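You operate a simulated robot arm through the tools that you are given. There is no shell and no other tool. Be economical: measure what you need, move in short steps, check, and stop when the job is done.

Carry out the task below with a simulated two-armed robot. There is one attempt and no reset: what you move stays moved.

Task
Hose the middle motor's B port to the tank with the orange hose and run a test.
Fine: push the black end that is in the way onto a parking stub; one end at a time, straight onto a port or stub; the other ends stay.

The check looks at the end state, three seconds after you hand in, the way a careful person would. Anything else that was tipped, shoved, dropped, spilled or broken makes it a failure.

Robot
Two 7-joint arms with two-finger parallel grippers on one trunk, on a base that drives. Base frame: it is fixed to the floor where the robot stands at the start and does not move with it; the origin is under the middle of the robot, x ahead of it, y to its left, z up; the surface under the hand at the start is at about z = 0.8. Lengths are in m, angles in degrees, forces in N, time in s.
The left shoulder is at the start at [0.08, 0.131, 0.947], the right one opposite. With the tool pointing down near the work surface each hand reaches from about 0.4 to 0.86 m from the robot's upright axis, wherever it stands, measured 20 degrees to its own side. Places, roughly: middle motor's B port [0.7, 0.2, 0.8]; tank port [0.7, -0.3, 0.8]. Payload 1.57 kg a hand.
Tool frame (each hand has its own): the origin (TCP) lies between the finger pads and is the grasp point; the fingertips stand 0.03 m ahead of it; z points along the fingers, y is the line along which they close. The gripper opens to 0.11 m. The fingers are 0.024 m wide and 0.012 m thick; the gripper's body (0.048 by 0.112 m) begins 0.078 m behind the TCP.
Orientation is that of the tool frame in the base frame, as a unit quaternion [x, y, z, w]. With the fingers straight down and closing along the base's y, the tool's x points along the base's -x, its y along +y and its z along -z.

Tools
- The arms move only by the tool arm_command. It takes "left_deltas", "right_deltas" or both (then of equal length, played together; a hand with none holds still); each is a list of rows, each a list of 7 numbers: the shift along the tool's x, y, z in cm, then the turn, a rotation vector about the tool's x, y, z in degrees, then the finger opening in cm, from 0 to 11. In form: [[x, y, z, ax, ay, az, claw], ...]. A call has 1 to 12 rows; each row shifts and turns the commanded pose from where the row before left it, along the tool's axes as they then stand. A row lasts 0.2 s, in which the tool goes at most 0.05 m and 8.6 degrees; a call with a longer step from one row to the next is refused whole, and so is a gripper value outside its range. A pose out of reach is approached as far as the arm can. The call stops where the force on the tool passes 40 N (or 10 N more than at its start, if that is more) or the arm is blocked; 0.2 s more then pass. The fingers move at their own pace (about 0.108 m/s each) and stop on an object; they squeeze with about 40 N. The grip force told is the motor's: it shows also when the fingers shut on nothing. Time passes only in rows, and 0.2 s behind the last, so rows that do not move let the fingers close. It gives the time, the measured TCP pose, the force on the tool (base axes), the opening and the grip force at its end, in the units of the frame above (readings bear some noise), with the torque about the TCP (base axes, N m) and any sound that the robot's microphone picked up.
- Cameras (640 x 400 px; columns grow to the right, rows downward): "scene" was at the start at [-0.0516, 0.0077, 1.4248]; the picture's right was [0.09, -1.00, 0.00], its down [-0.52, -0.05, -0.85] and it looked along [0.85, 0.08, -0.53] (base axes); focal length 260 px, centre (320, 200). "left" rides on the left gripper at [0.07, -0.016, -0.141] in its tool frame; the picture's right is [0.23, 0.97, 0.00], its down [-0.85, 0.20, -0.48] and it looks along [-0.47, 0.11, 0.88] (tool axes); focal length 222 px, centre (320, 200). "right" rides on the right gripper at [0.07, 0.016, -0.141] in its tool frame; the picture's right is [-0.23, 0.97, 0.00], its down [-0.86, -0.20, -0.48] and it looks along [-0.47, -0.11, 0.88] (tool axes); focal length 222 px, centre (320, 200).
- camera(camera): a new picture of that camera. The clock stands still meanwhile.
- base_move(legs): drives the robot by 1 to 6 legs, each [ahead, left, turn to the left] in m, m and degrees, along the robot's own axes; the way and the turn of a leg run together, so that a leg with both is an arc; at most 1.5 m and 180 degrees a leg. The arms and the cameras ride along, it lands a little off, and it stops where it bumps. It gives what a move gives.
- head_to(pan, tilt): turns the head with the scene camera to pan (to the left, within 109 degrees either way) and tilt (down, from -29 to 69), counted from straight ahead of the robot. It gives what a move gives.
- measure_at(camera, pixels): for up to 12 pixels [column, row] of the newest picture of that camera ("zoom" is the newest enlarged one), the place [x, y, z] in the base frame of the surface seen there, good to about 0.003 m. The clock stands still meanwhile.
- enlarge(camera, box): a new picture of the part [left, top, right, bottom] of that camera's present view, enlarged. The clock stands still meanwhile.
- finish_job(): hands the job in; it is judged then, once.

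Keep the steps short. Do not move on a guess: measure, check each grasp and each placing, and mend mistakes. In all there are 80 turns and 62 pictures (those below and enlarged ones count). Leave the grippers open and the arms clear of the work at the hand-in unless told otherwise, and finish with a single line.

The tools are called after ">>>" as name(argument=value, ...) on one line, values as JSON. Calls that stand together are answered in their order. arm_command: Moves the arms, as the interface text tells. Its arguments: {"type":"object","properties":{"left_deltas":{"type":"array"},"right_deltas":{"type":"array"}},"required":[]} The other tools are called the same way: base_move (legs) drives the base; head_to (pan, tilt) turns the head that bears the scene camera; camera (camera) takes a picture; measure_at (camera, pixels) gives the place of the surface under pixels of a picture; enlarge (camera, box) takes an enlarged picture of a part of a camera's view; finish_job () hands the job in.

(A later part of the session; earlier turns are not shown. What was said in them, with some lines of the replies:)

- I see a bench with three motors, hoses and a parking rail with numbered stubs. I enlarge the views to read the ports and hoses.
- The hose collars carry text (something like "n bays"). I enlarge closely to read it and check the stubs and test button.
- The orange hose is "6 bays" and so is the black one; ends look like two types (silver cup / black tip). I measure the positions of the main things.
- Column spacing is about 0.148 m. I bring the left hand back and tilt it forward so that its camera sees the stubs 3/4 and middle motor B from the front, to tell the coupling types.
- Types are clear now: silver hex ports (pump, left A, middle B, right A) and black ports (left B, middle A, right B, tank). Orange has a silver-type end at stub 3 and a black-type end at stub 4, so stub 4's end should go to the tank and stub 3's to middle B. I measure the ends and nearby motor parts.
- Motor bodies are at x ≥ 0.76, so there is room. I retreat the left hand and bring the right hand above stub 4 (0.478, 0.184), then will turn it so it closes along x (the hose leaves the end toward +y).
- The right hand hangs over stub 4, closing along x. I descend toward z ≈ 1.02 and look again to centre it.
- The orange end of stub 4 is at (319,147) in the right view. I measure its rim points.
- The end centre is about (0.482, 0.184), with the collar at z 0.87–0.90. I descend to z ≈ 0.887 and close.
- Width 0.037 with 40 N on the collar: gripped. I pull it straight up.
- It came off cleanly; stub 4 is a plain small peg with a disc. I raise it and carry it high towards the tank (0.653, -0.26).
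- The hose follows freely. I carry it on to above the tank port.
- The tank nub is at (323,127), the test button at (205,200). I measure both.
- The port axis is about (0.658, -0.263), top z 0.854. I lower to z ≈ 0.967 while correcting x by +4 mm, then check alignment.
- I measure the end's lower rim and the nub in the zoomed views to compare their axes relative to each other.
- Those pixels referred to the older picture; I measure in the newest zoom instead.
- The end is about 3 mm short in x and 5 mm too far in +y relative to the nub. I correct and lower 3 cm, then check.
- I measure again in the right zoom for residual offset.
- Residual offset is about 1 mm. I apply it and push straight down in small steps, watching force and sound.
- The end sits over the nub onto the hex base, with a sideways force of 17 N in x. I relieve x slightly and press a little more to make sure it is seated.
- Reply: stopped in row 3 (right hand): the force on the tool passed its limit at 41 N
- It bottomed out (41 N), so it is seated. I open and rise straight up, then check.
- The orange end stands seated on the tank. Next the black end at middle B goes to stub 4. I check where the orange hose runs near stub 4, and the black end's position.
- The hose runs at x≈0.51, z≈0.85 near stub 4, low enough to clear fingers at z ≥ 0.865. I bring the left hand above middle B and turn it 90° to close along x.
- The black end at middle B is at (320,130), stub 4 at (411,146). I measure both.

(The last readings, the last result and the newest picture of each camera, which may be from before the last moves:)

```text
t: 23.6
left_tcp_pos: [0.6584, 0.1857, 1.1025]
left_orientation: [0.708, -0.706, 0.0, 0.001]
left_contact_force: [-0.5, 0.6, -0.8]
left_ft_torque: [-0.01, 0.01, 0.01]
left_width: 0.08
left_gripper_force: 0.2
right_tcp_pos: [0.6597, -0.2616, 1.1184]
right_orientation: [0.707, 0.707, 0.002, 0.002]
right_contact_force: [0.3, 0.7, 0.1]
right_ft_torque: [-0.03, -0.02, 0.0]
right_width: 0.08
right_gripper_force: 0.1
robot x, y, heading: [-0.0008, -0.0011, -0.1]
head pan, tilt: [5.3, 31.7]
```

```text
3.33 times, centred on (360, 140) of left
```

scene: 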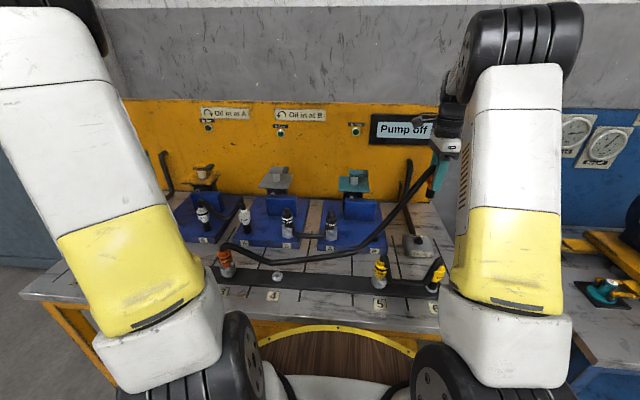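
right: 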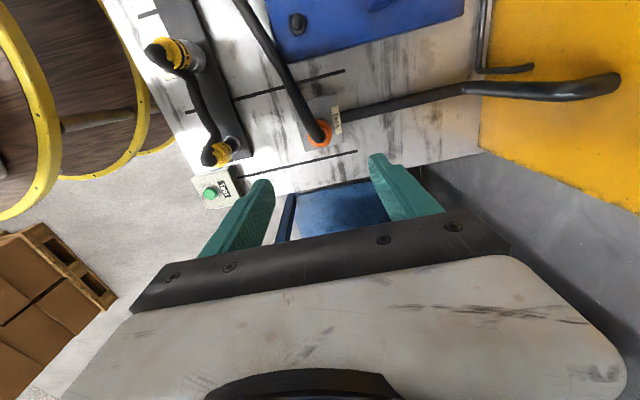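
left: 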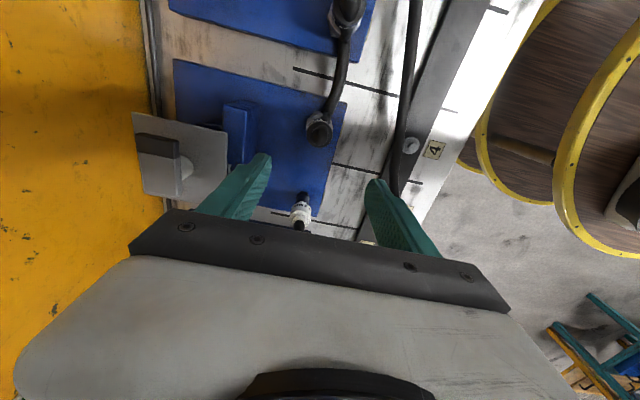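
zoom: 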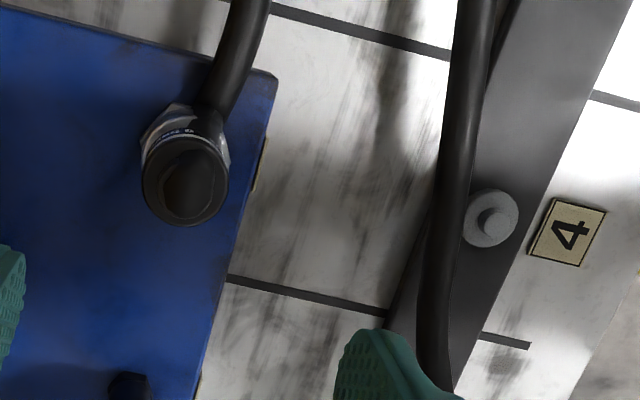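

The TCP is aligned with the port axis. I descend to z ≈ 0.915 and close on the black collar.

>>> arm_command(left_deltas=[[0.05, 0, 4, 0, 0, 0, 7], [0, 0, 4, 0, 0, 0, 7], [0, 0, 4, 0, 0, 0, 7], [0, 0, 4, 0, 0, 0, 7], [0, 0, 2.7, 0, 0, 0, 7], [0, 0, 0, 0, 0, 0, 0], [0, 0, 0, 0, 0, 0, 0], [0, 0, 0, 0, 0, 0, 0]])

>>> camera(camera="left")

```text
t: 25.4
left_tcp_pos: [0.6596, 0.1841, 0.9167]
left_orientation: [-0.707, 0.707, 0.0, 0.001]
left_contact_force: [-0.4, 2.1, -2.0]
left_ft_torque: [-0.01, -0.06, 0.04]
left_width: 0.0368
left_gripper_force: 39.8
right_tcp_pos: [0.6598, -0.2618, 1.1177]
right_orientation: [0.707, 0.707, 0.002, 0.001]
right_contact_force: [0.0, -0.4, 0.3]
right_ft_torque: [0.0, 0.0, -0.02]
right_width: 0.0802
right_gripper_force: 0.1
robot x, y, heading: [0.0006, -0.0018, 0.2]
head pan, tilt: [5.3, 31.7]
```

```text
24 pictures are left
```

left: 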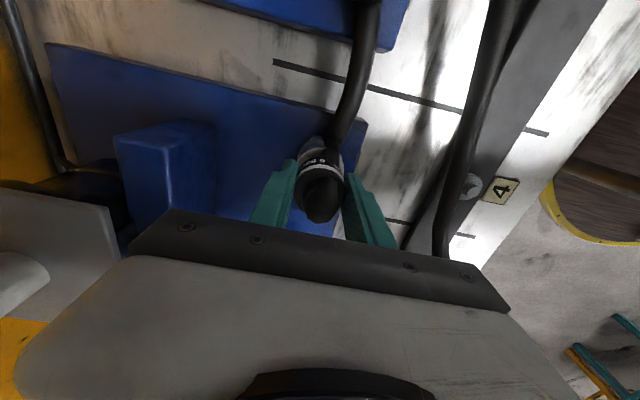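

Gripped (0.0368, 40 N). I pull it straight up and clear.

>>> arm_command(left_deltas=[[0, 0, -0.5, 0, 0, 0, 0], [0, 0, -0.5, 0, 0, 0, 0], [0, 0, -1, 0, 0, 0, 0], [0, 0, -2, 0, 0, 0, 0], [0, 0, -3, 0, 0, 0, 0], [0, 0, -3, 0, 0, 0, 0]])

>>> enlarge(camera="scene", box=[210, 160, 370, 300])

```text
t: 26.8
left_tcp_pos: [0.6612, 0.1862, 1.0153]
left_orientation: [-0.707, 0.707, -0.001, -0.001]
left_contact_force: [0.5, -0.7, -1.4]
left_ft_torque: [0.01, 0.0, 0.01]
left_width: 0.0368
left_gripper_force: 40.0
right_tcp_pos: [0.6611, -0.2624, 1.1172]
right_orientation: [0.707, 0.707, 0.002, 0.002]
right_contact_force: [-0.5, -0.4, -0.8]
right_ft_torque: [0.01, -0.01, -0.01]
right_width: 0.08
right_gripper_force: 0.0
robot x, y, heading: [0.002, 0.0016, -0.2]
head pan, tilt: [5.3, 31.7]
```

```text
2.86 times, centred on (290, 230) of scene
```

zoom: 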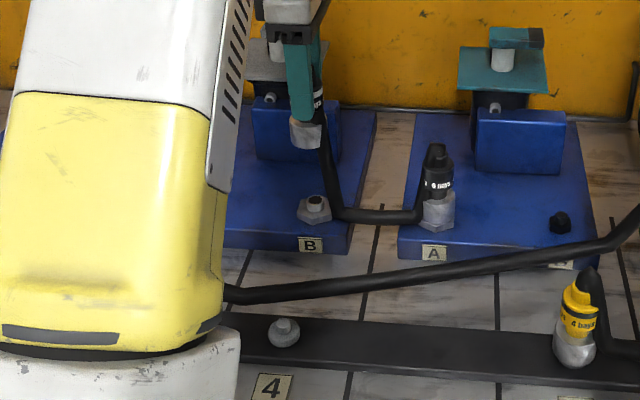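

Off cleanly; middle B is now a bare silver nub. I carry it back over stub 4 (0.480, 0.185) and look.

>>> arm_command(left_deltas=[[0, 3.6, 0, 0, 0, 0, 0], [0, 3.6, 0, 0, 0, 0, 0], [0, 3.6, 0, 0, 0, 0, 0], [0, 3.6, 0, 0, 0, 0, 0], [0, 3.6, 0, 0, 0, 0, 0], [0, 0, 4, 0, 0, 0, 0], [0, 0, 1, 0, 0, 0, 0]])

>>> enlarge(camera="left", box=[270, 100, 390, 220])

>>> enlarge(camera="scene", box=[230, 220, 330, 300])

```text
t: 28.4
left_tcp_pos: [0.4757, 0.1874, 0.9662]
left_orientation: [-0.707, 0.707, 0.0, 0.0]
left_contact_force: [0.2, -0.7, -1.2]
left_ft_torque: [-0.01, 0.02, -0.01]
left_width: 0.0366
left_gripper_force: 39.8
right_tcp_pos: [0.6601, -0.2614, 1.1171]
right_orientation: [0.707, 0.707, 0.002, 0.002]
right_contact_force: [-0.4, 0.5, 0.4]
right_ft_torque: [-0.03, -0.03, 0.02]
right_width: 0.08
right_gripper_force: 0.0
robot x, y, heading: [0.0011, -0.0011, -0.1]
head pan, tilt: [5.3, 31.7]
```

```text
3.33 times, centred on (330, 160) of left
```

zoom: 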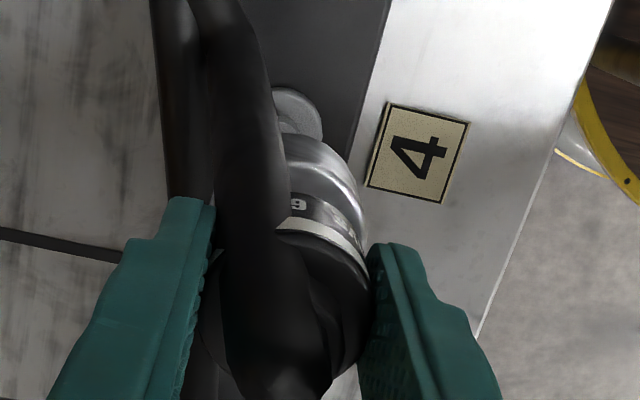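

```text
5.00 times, centred on (280, 260) of scene
```

zoom: 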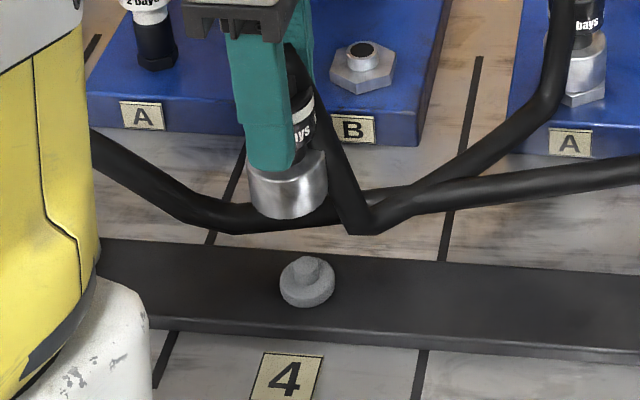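

I measure the cup's bottom and the stub in the scene zoom to correct the offset.

>>> measure_at(camera="zoom", pixels=[[290, 205], [254, 190], [325, 185], [290, 215], [308, 262], [297, 270], [318, 270], [306, 300], [283, 285], [332, 282], [230, 210], [345, 190]])

>>> enlarge(camera="left", box=[290, 110, 360, 170])

>>> measure_at(camera="zoom", pixels=[[270, 200], [300, 150], [340, 220], [410, 260], [420, 330], [300, 100], [350, 140], [350, 190], [380, 240], [260, 75], [300, 70], [370, 150]])

```text
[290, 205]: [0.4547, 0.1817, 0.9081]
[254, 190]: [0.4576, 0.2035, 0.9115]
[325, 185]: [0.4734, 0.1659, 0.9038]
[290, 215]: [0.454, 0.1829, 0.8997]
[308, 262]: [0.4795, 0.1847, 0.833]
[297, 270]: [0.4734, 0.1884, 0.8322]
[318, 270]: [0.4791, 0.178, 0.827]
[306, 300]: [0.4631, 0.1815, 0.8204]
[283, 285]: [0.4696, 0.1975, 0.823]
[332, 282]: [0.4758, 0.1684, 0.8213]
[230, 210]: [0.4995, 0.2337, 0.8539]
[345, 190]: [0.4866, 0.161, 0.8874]
```

```text
6.67 times, centred on (325, 140) of left
```

zoom: 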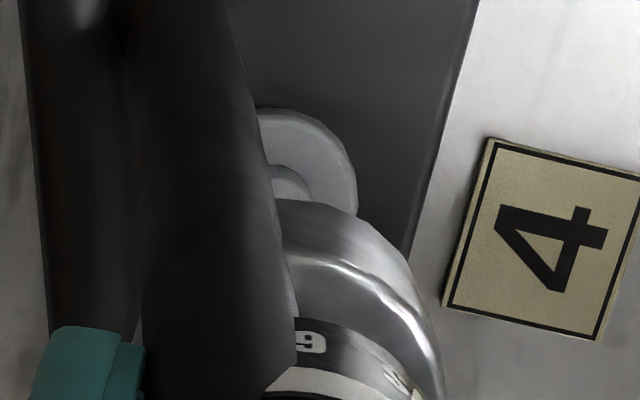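

```text
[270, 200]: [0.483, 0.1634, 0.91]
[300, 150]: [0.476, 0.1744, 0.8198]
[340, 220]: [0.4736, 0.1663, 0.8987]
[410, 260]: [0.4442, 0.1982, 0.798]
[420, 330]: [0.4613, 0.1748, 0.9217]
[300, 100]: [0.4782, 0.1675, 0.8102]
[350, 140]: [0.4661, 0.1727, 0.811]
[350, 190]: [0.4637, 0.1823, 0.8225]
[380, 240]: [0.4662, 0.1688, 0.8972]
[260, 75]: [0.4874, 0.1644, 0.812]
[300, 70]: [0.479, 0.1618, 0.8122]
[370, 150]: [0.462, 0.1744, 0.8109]
```

The cup centre is about (0.4755, 0.185); the stub is at (0.479, 0.183). I correct +3.5 mm in x and −2 mm in y, and push down in small steps.

>>> arm_command(left_deltas=[[0.2, -0.35, 1.5, 0, 0, 0, 0], [0, 0, 1.5, 0, 0, 0, 0], [0, 0, 0, 0, 0, 0, 0], [0, 0, 0.7, 0, 0, 0, 0], [0, 0, 0.7, 0, 0, 0, 0], [0, 0, 0.7, 0, 0, 0, 0], [0, 0, 0.7, 0, 0, 0, 0], [0, 0, 0.7, 0, 0, 0, 0]])

>>> enlarge(camera="scene", box=[230, 220, 330, 300])

```text
t: 30.2
left_tcp_pos: [0.4789, 0.1839, 0.9012]
left_orientation: [0.707, -0.707, 0.0, 0.001]
left_contact_force: [-5.5, 5.3, 1.2]
left_ft_torque: [0.29, 0.29, 0.05]
left_width: 0.0369
left_gripper_force: 39.8
right_tcp_pos: [0.6589, -0.2605, 1.1183]
right_orientation: [0.707, 0.707, 0.001, 0.001]
right_contact_force: [0.8, -0.6, 0.1]
right_ft_torque: [0.01, 0.03, 0.0]
right_width: 0.0799
right_gripper_force: 0.1
robot x, y, heading: [0.0019, 0.0034, 0.2]
head pan, tilt: [5.3, 31.7]
```

```text
5.00 times, centred on (280, 260) of scene
```

zoom: 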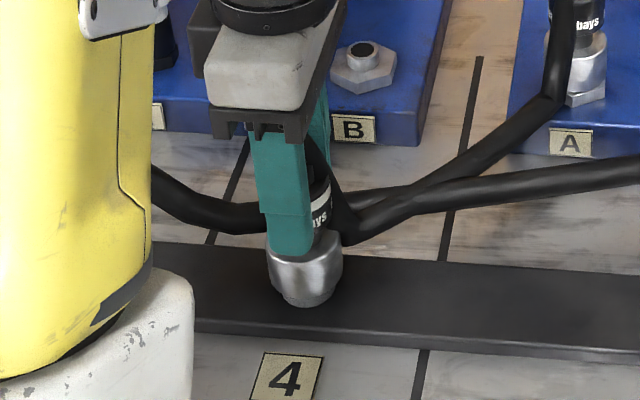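

It is over the peg. I press down until it bottoms.

>>> arm_command(left_deltas=[[0, 0, 0.4, 0, 0, 0, 0], [0, 0, 0.4, 0, 0, 0, 0], [0, 0, 0.4, 0, 0, 0, 0], [0, 0, 0.4, 0, 0, 0, 0]])

```text
t: 30.8
left_tcp_pos: [0.4795, 0.1831, 0.8953]
left_orientation: [0.709, -0.705, 0.001, 0.001]
left_contact_force: [-7.2, -0.7, 15.2]
left_ft_torque: [0.02, 0.25, 0.04]
left_width: 0.0365
left_gripper_force: 39.6
right_tcp_pos: [0.6594, -0.2609, 1.1183]
right_orientation: [0.707, 0.707, 0.002, 0.003]
right_contact_force: [-0.4, 0.2, -0.6]
right_ft_torque: [-0.01, 0.0, 0.01]
right_width: 0.0801
right_gripper_force: 0.1
robot x, y, heading: [-0.0016, -0.0027, -0.3]
head pan, tilt: [5.3, 31.7]
stopped in row 3 (left hand): the force on the tool passed its limit at 69 N (the readings are from after the stop); the commanded pose is now the measured one
```

It bottomed at z 0.895 as expected. I open and rise.

>>> arm_command(left_deltas=[[0, 0, 0, 0, 0, 0, 6.5], [0, 0, 0, 0, 0, 0, 6.5], [0, 0, -2, 0, 0, 0, 6.5], [0, 0, -3, 0, 0, 0, 6.5], [0, 0, -4, 0, 0, 0, 8], [0, 0, -4, 0, 0, 0, 8], [0, 0, -4, 0, 0, 0, 8]])

>>> camera(camera="left")

>>> enlarge(camera="scene", box=[200, 180, 400, 310])

```text
t: 32.4
left_tcp_pos: [0.4836, 0.1834, 1.0666]
left_orientation: [0.708, -0.706, 0.0, 0.002]
left_contact_force: [0.7, -0.1, 1.3]
left_ft_torque: [0.01, 0.01, 0.03]
left_width: 0.0798
left_gripper_force: 0.1
right_tcp_pos: [0.6596, -0.2603, 1.1179]
right_orientation: [0.707, 0.708, 0.002, 0.002]
right_contact_force: [0.2, 0.6, -0.3]
right_ft_torque: [0.02, 0.03, -0.03]
right_width: 0.0799
right_gripper_force: 0.1
robot x, y, heading: [-0.0014, -0.0011, 0.0]
head pan, tilt: [5.3, 31.7]
```

```text
18 pictures are left
```

left: 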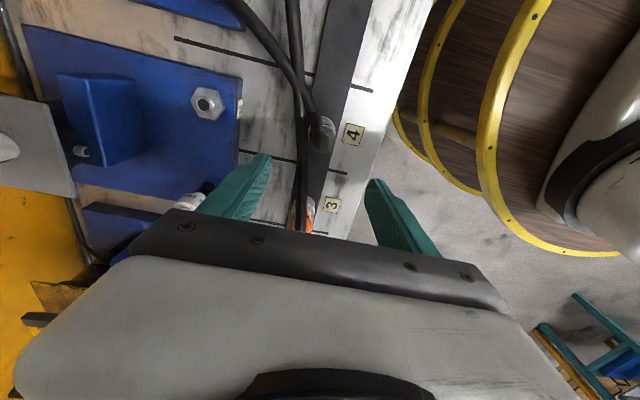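

```text
3.08 times, centred on (300, 245) of scene
```

zoom: 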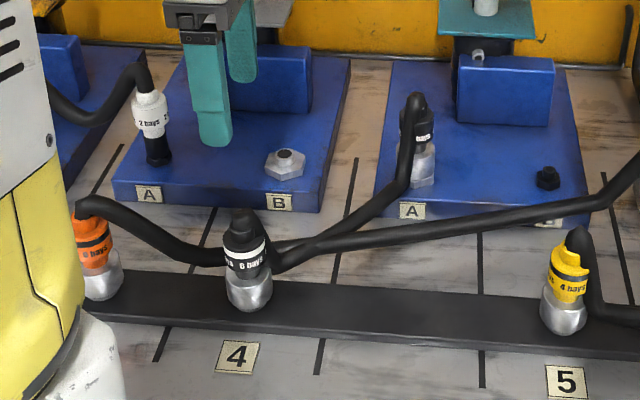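

The black end stands parked on stub 4. Now I measure the orange end at stub 3 and the middle B nub.

>>> measure_at(camera="zoom", pixels=[[92, 240], [98, 290], [108, 235], [90, 262], [285, 155], [266, 165], [304, 165], [285, 178]])

>>> measure_at(camera="left", pixels=[[206, 105], [199, 103], [215, 105], [206, 97], [206, 111], [208, 89], [210, 118], [191, 103], [224, 104]])

```text
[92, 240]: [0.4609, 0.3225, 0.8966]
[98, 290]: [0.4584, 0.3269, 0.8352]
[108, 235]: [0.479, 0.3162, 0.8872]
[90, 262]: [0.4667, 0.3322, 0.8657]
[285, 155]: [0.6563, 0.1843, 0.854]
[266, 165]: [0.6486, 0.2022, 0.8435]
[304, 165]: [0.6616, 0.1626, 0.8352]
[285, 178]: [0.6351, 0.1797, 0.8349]
```

```text
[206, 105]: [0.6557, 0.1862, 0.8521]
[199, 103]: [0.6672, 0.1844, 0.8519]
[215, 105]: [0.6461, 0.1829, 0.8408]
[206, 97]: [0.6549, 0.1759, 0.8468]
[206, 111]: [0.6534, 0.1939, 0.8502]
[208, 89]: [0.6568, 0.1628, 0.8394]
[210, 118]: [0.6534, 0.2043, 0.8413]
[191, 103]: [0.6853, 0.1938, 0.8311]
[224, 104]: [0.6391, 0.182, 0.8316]
```

Port B is at about (0.659, 0.184). I move the left hand +0.148 m in y over stub 3 and look.

>>> arm_command(left_deltas=[[-4, 0.2, 0, 0, 0, 0, 8], [-4, 0, 0, 0, 0, 0, 8], [-4, 0, 0, 0, 0, 0, 8], [-2.8, 0, 3, 0, 0, 0, 8], [0, 0, 0, 0, 0, 0, 8]])

>>> camera(camera="left")

```text
t: 33.6
left_tcp_pos: [0.4788, 0.3359, 1.0339]
left_orientation: [0.708, -0.706, 0.001, 0.001]
left_contact_force: [0.0, -0.1, -0.5]
left_ft_torque: [0.0, 0.0, 0.03]
left_width: 0.0798
left_gripper_force: 0.0
right_tcp_pos: [0.6593, -0.2614, 1.118]
right_orientation: [0.707, 0.707, 0.002, 0.002]
right_contact_force: [-0.1, -0.2, 0.0]
right_ft_torque: [-0.04, 0.0, 0.03]
right_width: 0.08
right_gripper_force: 0.1
robot x, y, heading: [-0.0013, 0.0005, 0.1]
head pan, tilt: [5.3, 31.7]
```

```text
16 pictures are left
```

left: 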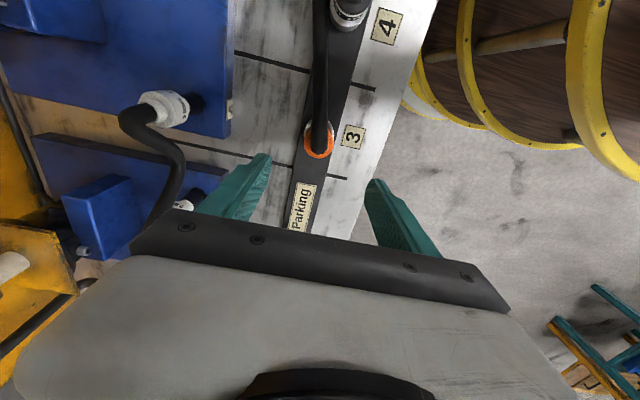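

>>> measure_at(camera="left", pixels=[[306, 143], [333, 143], [318, 157], [320, 150], [320, 135]])

```text
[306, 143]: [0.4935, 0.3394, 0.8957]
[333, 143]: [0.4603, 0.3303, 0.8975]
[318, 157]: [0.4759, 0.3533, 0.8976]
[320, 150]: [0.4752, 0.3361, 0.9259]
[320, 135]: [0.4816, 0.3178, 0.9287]
```

The end's rim centre is about (0.478, 0.335), matching the TCP. I descend to z ≈ 0.893 and close.

>>> arm_command(left_deltas=[[0.1, 0, 4, 0, 0, 0, 7], [0, 0, 4, 0, 0, 0, 7], [0, 0, 4, 0, 0, 0, 7], [0, 0, 2.1, 0, 0, 0, 7], [0, 0, 0, 0, 0, 0, 0], [0, 0, 0, 0, 0, 0, 0], [0, 0, 0, 0, 0, 0, 0]])

>>> camera(camera="left")

```text
t: 35.2
left_tcp_pos: [0.4789, 0.3337, 0.8916]
left_orientation: [0.708, -0.706, 0.001, 0.001]
left_contact_force: [10.0, 2.0, -3.3]
left_ft_torque: [0.22, -0.38, -0.02]
left_width: 0.0371
left_gripper_force: 40.2
right_tcp_pos: [0.6605, -0.2608, 1.1174]
right_orientation: [0.707, 0.707, 0.001, 0.001]
right_contact_force: [0.0, -0.8, 0.1]
right_ft_torque: [0.0, 0.03, 0.0]
right_width: 0.0798
right_gripper_force: 0.0
robot x, y, heading: [-0.0013, -0.0002, 0.1]
head pan, tilt: [5.3, 31.7]
```

```text
15 pictures are left
```

left: 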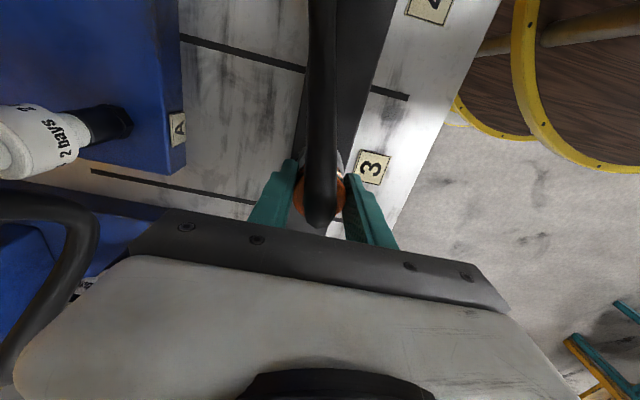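

Gripped. I pull it straight up to z ≈ 1.06.

>>> arm_command(left_deltas=[[0, 0, -0.5, 0, 0, 0, 0], [0, 0, -0.5, 0, 0, 0, 0], [0, 0, -1, 0, 0, 0, 0], [0, 0, -2, 0, 0, 0, 0], [0, 0, -4, 0, 0, 0, 0], [0, 0, -4, 0, 0, 0, 0], [0, 0, -4, 0, 0, 0, 0], [3, -3.6, 0, 0, 0, 0, 0], [3, -3.6, 0, 0, 0, 0, 0]])

>>> enlarge(camera="scene", box=[190, 110, 450, 310])

```text
t: 37.2
left_tcp_pos: [0.5517, 0.2724, 1.0571]
left_orientation: [0.709, -0.706, 0.0, 0.001]
left_contact_force: [-0.2, 0.4, -2.4]
left_ft_torque: [-0.06, -0.01, 0.0]
left_width: 0.0368
left_gripper_force: 39.4
right_tcp_pos: [0.6594, -0.2596, 1.1193]
right_orientation: [0.707, 0.707, 0.001, 0.003]
right_contact_force: [-0.1, 0.3, 0.3]
right_ft_torque: [0.01, -0.04, -0.01]
right_width: 0.0801
right_gripper_force: 0.1
robot x, y, heading: [-0.0012, -0.0011, 0.1]
head pan, tilt: [5.3, 31.7]
```

```text
2.00 times, centred on (320, 210) of scene
```

zoom: 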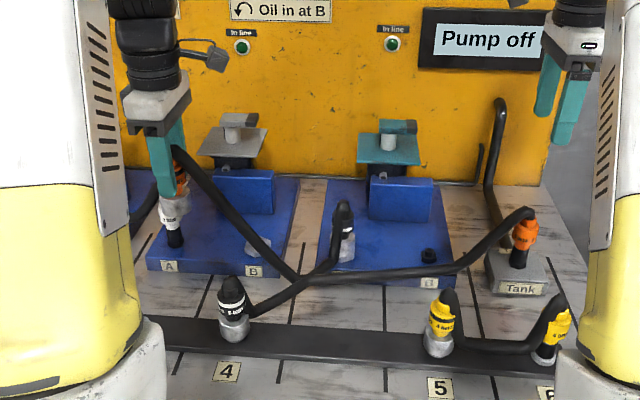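

Fine; the hose moves freely. I continue to above port B (0.659, 0.184) and lower to z ≈ 0.965.

>>> arm_command(left_deltas=[[2.93, -3.57, 0, 0, 0, 0, 0], [2.93, -3.57, 0, 0, 0, 0, 0], [2.93, -3.57, 0, 0, 0, 0, 0], [0, 0, 4, 0, 0, 0, 0], [0, 0, 4, 0, 0, 0, 0], [0, 0, 1.2, 0, 0, 0, 0], [0, 0, 0, 0, 0, 0, 0]])

>>> enlarge(camera="left", box=[280, 100, 360, 170])

>>> measure_at(camera="zoom", pixels=[[320, 200], [260, 200], [380, 200], [320, 240], [320, 160], [280, 160], [360, 160], [320, 120], [250, 140], [400, 140], [420, 260], [220, 260]])

>>> enlarge(camera="scene", box=[250, 190, 330, 250])

```text
t: 38.8
left_tcp_pos: [0.6595, 0.1846, 0.9643]
left_orientation: [0.708, -0.706, 0.0, 0.001]
left_contact_force: [0.5, 0.3, -2.7]
left_ft_torque: [0.01, 0.0, -0.03]
left_width: 0.0372
left_gripper_force: 40.2
right_tcp_pos: [0.6596, -0.2623, 1.1176]
right_orientation: [0.707, 0.707, 0.002, 0.002]
right_contact_force: [0.4, -0.5, -0.8]
right_ft_torque: [-0.03, -0.01, 0.02]
right_width: 0.0799
right_gripper_force: 0.1
robot x, y, heading: [-0.0023, 0.0055, 0.0]
head pan, tilt: [5.3, 31.7]
```

```text
5.71 times, centred on (320, 135) of left
```

zoom: 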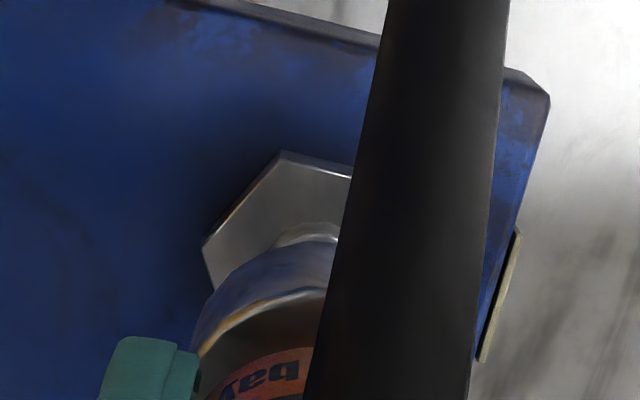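

```text
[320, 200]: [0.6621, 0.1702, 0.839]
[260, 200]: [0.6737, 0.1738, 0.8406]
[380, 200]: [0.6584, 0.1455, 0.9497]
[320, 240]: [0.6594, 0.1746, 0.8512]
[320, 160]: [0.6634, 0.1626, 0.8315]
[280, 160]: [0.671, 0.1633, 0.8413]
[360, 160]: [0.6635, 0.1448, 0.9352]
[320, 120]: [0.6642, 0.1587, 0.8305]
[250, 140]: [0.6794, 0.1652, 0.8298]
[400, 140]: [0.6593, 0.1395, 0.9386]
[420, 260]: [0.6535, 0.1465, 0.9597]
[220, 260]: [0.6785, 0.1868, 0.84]
```

```text
6.67 times, centred on (290, 220) of scene
```

zoom: 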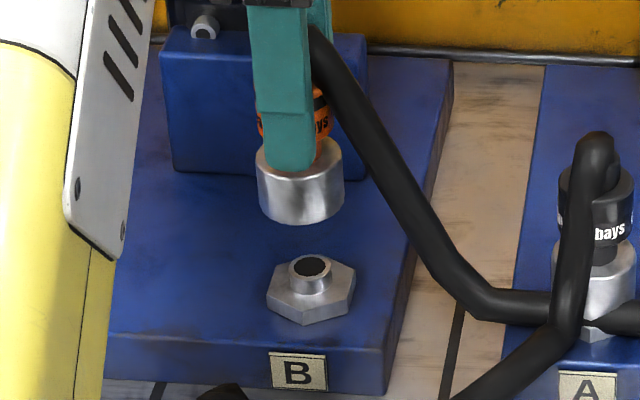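

>>> measure_at(camera="zoom", pixels=[[301, 215], [261, 195], [340, 195], [301, 200], [311, 265], [292, 270], [329, 270], [312, 285], [301, 222]])

```text
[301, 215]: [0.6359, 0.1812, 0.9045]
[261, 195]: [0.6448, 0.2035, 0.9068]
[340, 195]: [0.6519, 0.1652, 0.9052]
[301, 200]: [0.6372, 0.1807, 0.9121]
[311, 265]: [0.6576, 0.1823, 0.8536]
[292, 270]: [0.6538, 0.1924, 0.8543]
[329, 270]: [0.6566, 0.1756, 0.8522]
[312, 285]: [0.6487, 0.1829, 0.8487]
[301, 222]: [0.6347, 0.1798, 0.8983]
```

The remaining offset is about 1 mm. I correct it and push down in small steps.

>>> arm_command(left_deltas=[[0.1, -0.1, 1.5, 0, 0, 0, 0], [0, 0, 1, 0, 0, 0, 0], [0, 0, 0.7, 0, 0, 0, 0], [0, 0, 0.6, 0, 0, 0, 0], [0, 0, 0.6, 0, 0, 0, 0], [0, 0, 0.5, 0, 0, 0, 0], [0, 0, 0.4, 0, 0, 0, 0], [0, 0, 0.4, 0, 0, 0, 0]])

>>> enlarge(camera="scene", box=[250, 190, 330, 250])

```text
t: 40.6
left_tcp_pos: [0.6583, 0.1828, 0.9067]
left_orientation: [0.708, -0.707, 0.002, 0.0]
left_contact_force: [-0.8, 6.7, 33.9]
left_ft_torque: [0.19, 0.24, 0.05]
left_width: 0.0371
left_gripper_force: 39.9
right_tcp_pos: [0.6599, -0.2604, 1.1187]
right_orientation: [0.707, 0.707, 0.002, 0.002]
right_contact_force: [-0.5, -0.1, 0.2]
right_ft_torque: [0.04, 0.03, -0.02]
right_width: 0.0802
right_gripper_force: 0.1
robot x, y, heading: [-0.0001, -0.0014, -0.4]
head pan, tilt: [5.3, 31.7]
```

```text
6.67 times, centred on (290, 220) of scene
```

zoom: 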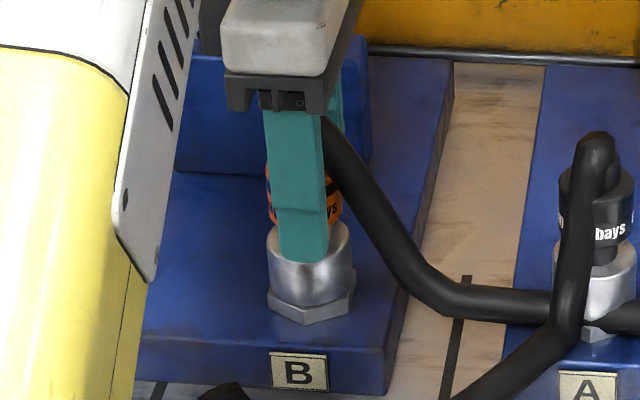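

The end bottomed on the hex (34 N, z as expected). I open, rise and check.

>>> arm_command(left_deltas=[[0, 0, 0, 0, 0, 0, 7], [0, 0, 0, 0, 0, 0, 7], [0, 0, -2, 0, 0, 0, 7], [0, 0, -3, 0, 0, 0, 7], [0, 0, -4, 0, 0, 0, 8], [0, 0, -4, 0, 0, 0, 8], [0, 0, -4, 0, 0, 0, 8], [0, 0, -4, 0, 0, 0, 8]])

>>> enlarge(camera="scene", box=[210, 170, 450, 310])

```text
t: 42.4
left_tcp_pos: [0.663, 0.1815, 1.1124]
left_orientation: [0.707, -0.707, 0.0, 0.001]
left_contact_force: [0.0, -0.6, -0.5]
left_ft_torque: [-0.03, 0.02, -0.01]
left_width: 0.0803
left_gripper_force: 0.0
right_tcp_pos: [0.6597, -0.2611, 1.1178]
right_orientation: [0.707, 0.708, 0.002, 0.002]
right_contact_force: [0.4, -0.1, 0.2]
right_ft_torque: [0.02, 0.02, 0.05]
right_width: 0.0801
right_gripper_force: 0.0
robot x, y, heading: [0.0025, -0.0011, 0.0]
head pan, tilt: [5.3, 31.7]
```

```text
2.67 times, centred on (330, 240) of scene
```

zoom: 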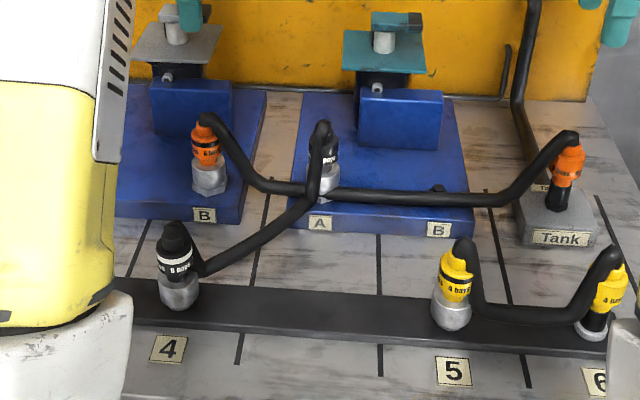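

All three placements stand correctly. Next is the test button (0.402, -0.347, 0.843). I close the right fingers and move above it, and draw the left hand back clear of the motors.

>>> arm_command(left_deltas=[[0, 0, -4, 0, 0, 0, 11], [-2.5, 2.5, -2, 0, 0, 0, 11], [-2.5, 2.5, 0, 0, 0, 0, 11], [-2.5, 2.5, 0, 0, 0, 0, 11], [-2.5, 2.5, 0, 0, 0, 0, 11], [-2.5, 2.5, 0, 0, 0, 0, 11], [-2.5, 2.5, 0, 0, 0, 0, 11], [0, 0, 0, 0, 0, 0, 11]], right_deltas=[[-1.23, -3.69, 0, 0, 0, 0, 0], [-1.23, -3.69, 0, 0, 0, 0, 0], [-1.23, -3.69, 0, 0, 0, 0, 0], [-1.23, -3.69, 0, 0, 0, 0, 0], [-1.23, -3.69, 0, 0, 0, 0, 0], [-1.23, -3.69, 0, 0, 0, 0, 0], [-1.23, -3.69, 0, 0, 0, 0, 0], [0, 0, 4, 0, 0, 0, 0]])

>>> camera(camera="right")

```text
t: 44.2
left_tcp_pos: [0.5069, 0.3306, 1.1742]
left_orientation: [0.707, -0.707, 0.0, 0.001]
left_contact_force: [-0.6, -0.9, -0.1]
left_ft_torque: [0.0, -0.02, 0.02]
left_width: 0.11
left_gripper_force: 0.0
right_tcp_pos: [0.4017, -0.3478, 1.0762]
right_orientation: [0.707, 0.707, 0.002, 0.002]
right_contact_force: [-0.5, -1.0, 0.0]
right_ft_torque: [0.01, -0.08, 0.01]
right_width: 0.0001
right_gripper_force: 20.8
robot x, y, heading: [-0.0019, -0.0015, -0.1]
head pan, tilt: [5.3, 31.7]
```

```text
9 pictures are left
```

right: 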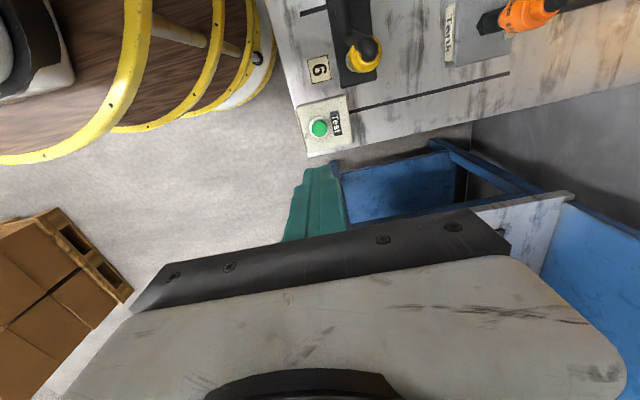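

>>> measure_at(camera="right", pixels=[[319, 128], [312, 128], [326, 128], [319, 121], [319, 135], [364, 68], [303, 125]])

```text
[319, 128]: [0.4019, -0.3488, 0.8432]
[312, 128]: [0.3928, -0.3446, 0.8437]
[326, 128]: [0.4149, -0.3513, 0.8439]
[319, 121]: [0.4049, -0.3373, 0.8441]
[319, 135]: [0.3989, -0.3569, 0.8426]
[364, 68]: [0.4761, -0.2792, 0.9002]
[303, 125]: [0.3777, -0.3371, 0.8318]
```

The button centre is (0.403, -0.348, 0.843), right below the fingertips (z 1.046). I descend and press gently.

>>> arm_command(right_deltas=[[0, 0.1, 4, 0, 0, 0, 0], [0, 0, 4, 0, 0, 0, 0], [0, 0, 4, 0, 0, 0, 0], [0, 0, 4, 0, 0, 0, 0], [0, 0, 3.5, 0, 0, 0, 0], [0, 0, 0.4, 0, 0, 0, 0], [0, 0, 0.3, 0, 0, 0, 0], [0, 0, 0.3, 0, 0, 0, 0], [0, 0, 0.3, 0, 0, 0, 0]])

>>> camera(camera="scene")

```text
t: 46.2
left_tcp_pos: [0.5074, 0.3304, 1.1723]
left_orientation: [0.707, -0.707, 0.0, 0.001]
left_contact_force: [0.3, -0.4, -0.1]
left_ft_torque: [-0.01, -0.01, -0.01]
left_width: 0.1104
left_gripper_force: 0.1
right_tcp_pos: [0.4053, -0.3473, 0.8706]
right_orientation: [0.707, 0.707, 0.001, 0.002]
right_contact_force: [1.3, 0.9, 2.8]
right_ft_torque: [0.03, -0.02, 0.01]
right_width: 0.0
right_gripper_force: 21.1
robot x, y, heading: [-0.0001, 0.0009, -0.3]
head pan, tilt: [5.3, 31.7]
heard: click
```

```text
8 pictures are left
```

scene: 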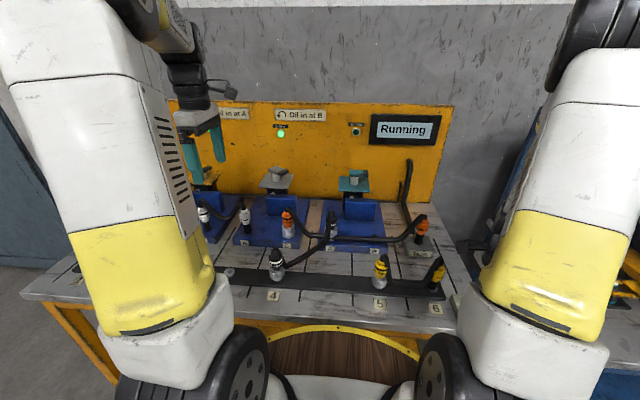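

A click was heard, and the display says "Running". I lift the right hand and let the test run its time.

>>> arm_command(right_deltas=[[0, 0, -2, 0, 0, 0, 0], [0, 0, -4, 0, 0, 0, 0], [0, 0, -4, 0, 0, 0, 0], [0, 0, -4, 0, 0, 0, 8], [0, 0, -4, 0, 0, 0, 11], [0, 0, -4, 0, 0, 0, 11], [0, 0, 0, 0, 0, 0, 11], [0, 0, 0, 0, 0, 0, 11], [0, 0, 0, 0, 0, 0, 11], [0, 0, 0, 0, 0, 0, 11], [0, 0, 0, 0, 0, 0, 11], [0, 0, 0, 0, 0, 0, 11]])

>>> enlarge(camera="scene", box=[170, 90, 460, 320])

```text
t: 48.8
left_tcp_pos: [0.5085, 0.3306, 1.1737]
left_orientation: [0.707, -0.707, 0.0, 0.0]
left_contact_force: [-0.6, -0.6, 0.2]
left_ft_torque: [0.01, 0.04, 0.01]
left_width: 0.1101
left_gripper_force: 0.0
right_tcp_pos: [0.4027, -0.3512, 1.0883]
right_orientation: [0.706, 0.708, 0.002, 0.001]
right_contact_force: [0.2, 0.8, -0.6]
right_ft_torque: [0.0, 0.02, 0.0]
right_width: 0.1103
right_gripper_force: 0.0
robot x, y, heading: [-0.0024, 0.0002, -0.0]
head pan, tilt: [5.3, 31.7]
```

```text
1.74 times, centred on (315, 205) of scene
```

zoom: 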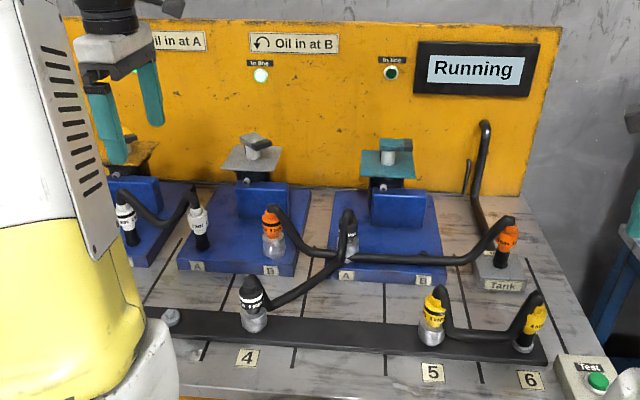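

The left and middle "In line" lights are on and the middle motor turns. I wait for the test to end.

>>> arm_command(right_deltas=[[0, 0, 0, 0, 0, 0, 11], [0, 0, 0, 0, 0, 0, 11], [0, 0, 0, 0, 0, 0, 11], [0, 0, 0, 0, 0, 0, 11], [0, 0, 0, 0, 0, 0, 11], [0, 0, 0, 0, 0, 0, 11], [0, 0, 0, 0, 0, 0, 11], [0, 0, 0, 0, 0, 0, 11], [0, 0, 0, 0, 0, 0, 11], [0, 0, 0, 0, 0, 0, 11], [0, 0, 0, 0, 0, 0, 11], [0, 0, 0, 0, 0, 0, 11]])

>>> arm_command(right_deltas=[[0, 0, 0, 0, 0, 0, 11], [0, 0, 0, 0, 0, 0, 11], [0, 0, 0, 0, 0, 0, 11], [0, 0, 0, 0, 0, 0, 11], [0, 0, 0, 0, 0, 0, 11], [0, 0, 0, 0, 0, 0, 11], [0, 0, 0, 0, 0, 0, 11], [0, 0, 0, 0, 0, 0, 11], [0, 0, 0, 0, 0, 0, 11], [0, 0, 0, 0, 0, 0, 11], [0, 0, 0, 0, 0, 0, 11], [0, 0, 0, 0, 0, 0, 11]])

>>> enlarge(camera="scene", box=[170, 90, 460, 320])

```text
t: 51.4
left_tcp_pos: [0.5082, 0.3305, 1.1733]
left_orientation: [0.708, -0.706, 0.0, 0.001]
left_contact_force: [0.1, -0.3, 0.8]
left_ft_torque: [-0.02, 0.02, -0.03]
left_width: 0.1102
left_gripper_force: 0.0
right_tcp_pos: [0.402, -0.3509, 1.0869]
right_orientation: [0.707, 0.707, 0.002, 0.002]
right_contact_force: [-0.1, -0.5, -0.7]
right_ft_torque: [0.02, 0.0, -0.04]
right_width: 0.11
right_gripper_force: 0.0
robot x, y, heading: [0.0009, 0.0015, 0.1]
head pan, tilt: [5.3, 31.7]
```

```text
t: 54.0
left_tcp_pos: [0.5087, 0.3296, 1.1731]
left_orientation: [0.707, -0.707, 0.0, 0.001]
left_contact_force: [-0.8, 0.9, 0.3]
left_ft_torque: [-0.01, 0.02, -0.01]
left_width: 0.1101
left_gripper_force: 0.1
right_tcp_pos: [0.4013, -0.352, 1.0875]
right_orientation: [0.707, 0.707, 0.002, 0.002]
right_contact_force: [-0.8, 0.3, -0.3]
right_ft_torque: [0.02, 0.02, 0.04]
right_width: 0.11
right_gripper_force: 0.1
robot x, y, heading: [-0.0013, -0.0016, 0.1]
head pan, tilt: [5.3, 31.7]
```

```text
1.74 times, centred on (315, 205) of scene
```

zoom: 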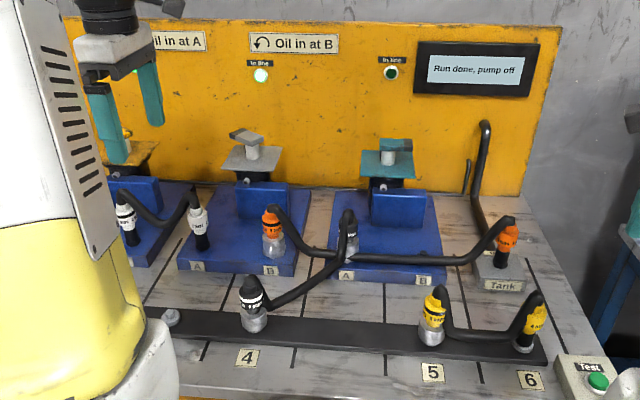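

The display reads "Run done, pump off", everything stands in place, and the hands are open and clear. I hand in.

>>> finish_job()

```text
The job is handed in.
```

The orange hose now joins the middle motor's B port to the tank, the black end that was in the way is parked on stub 4, and the test ran to "Run done, pump off".
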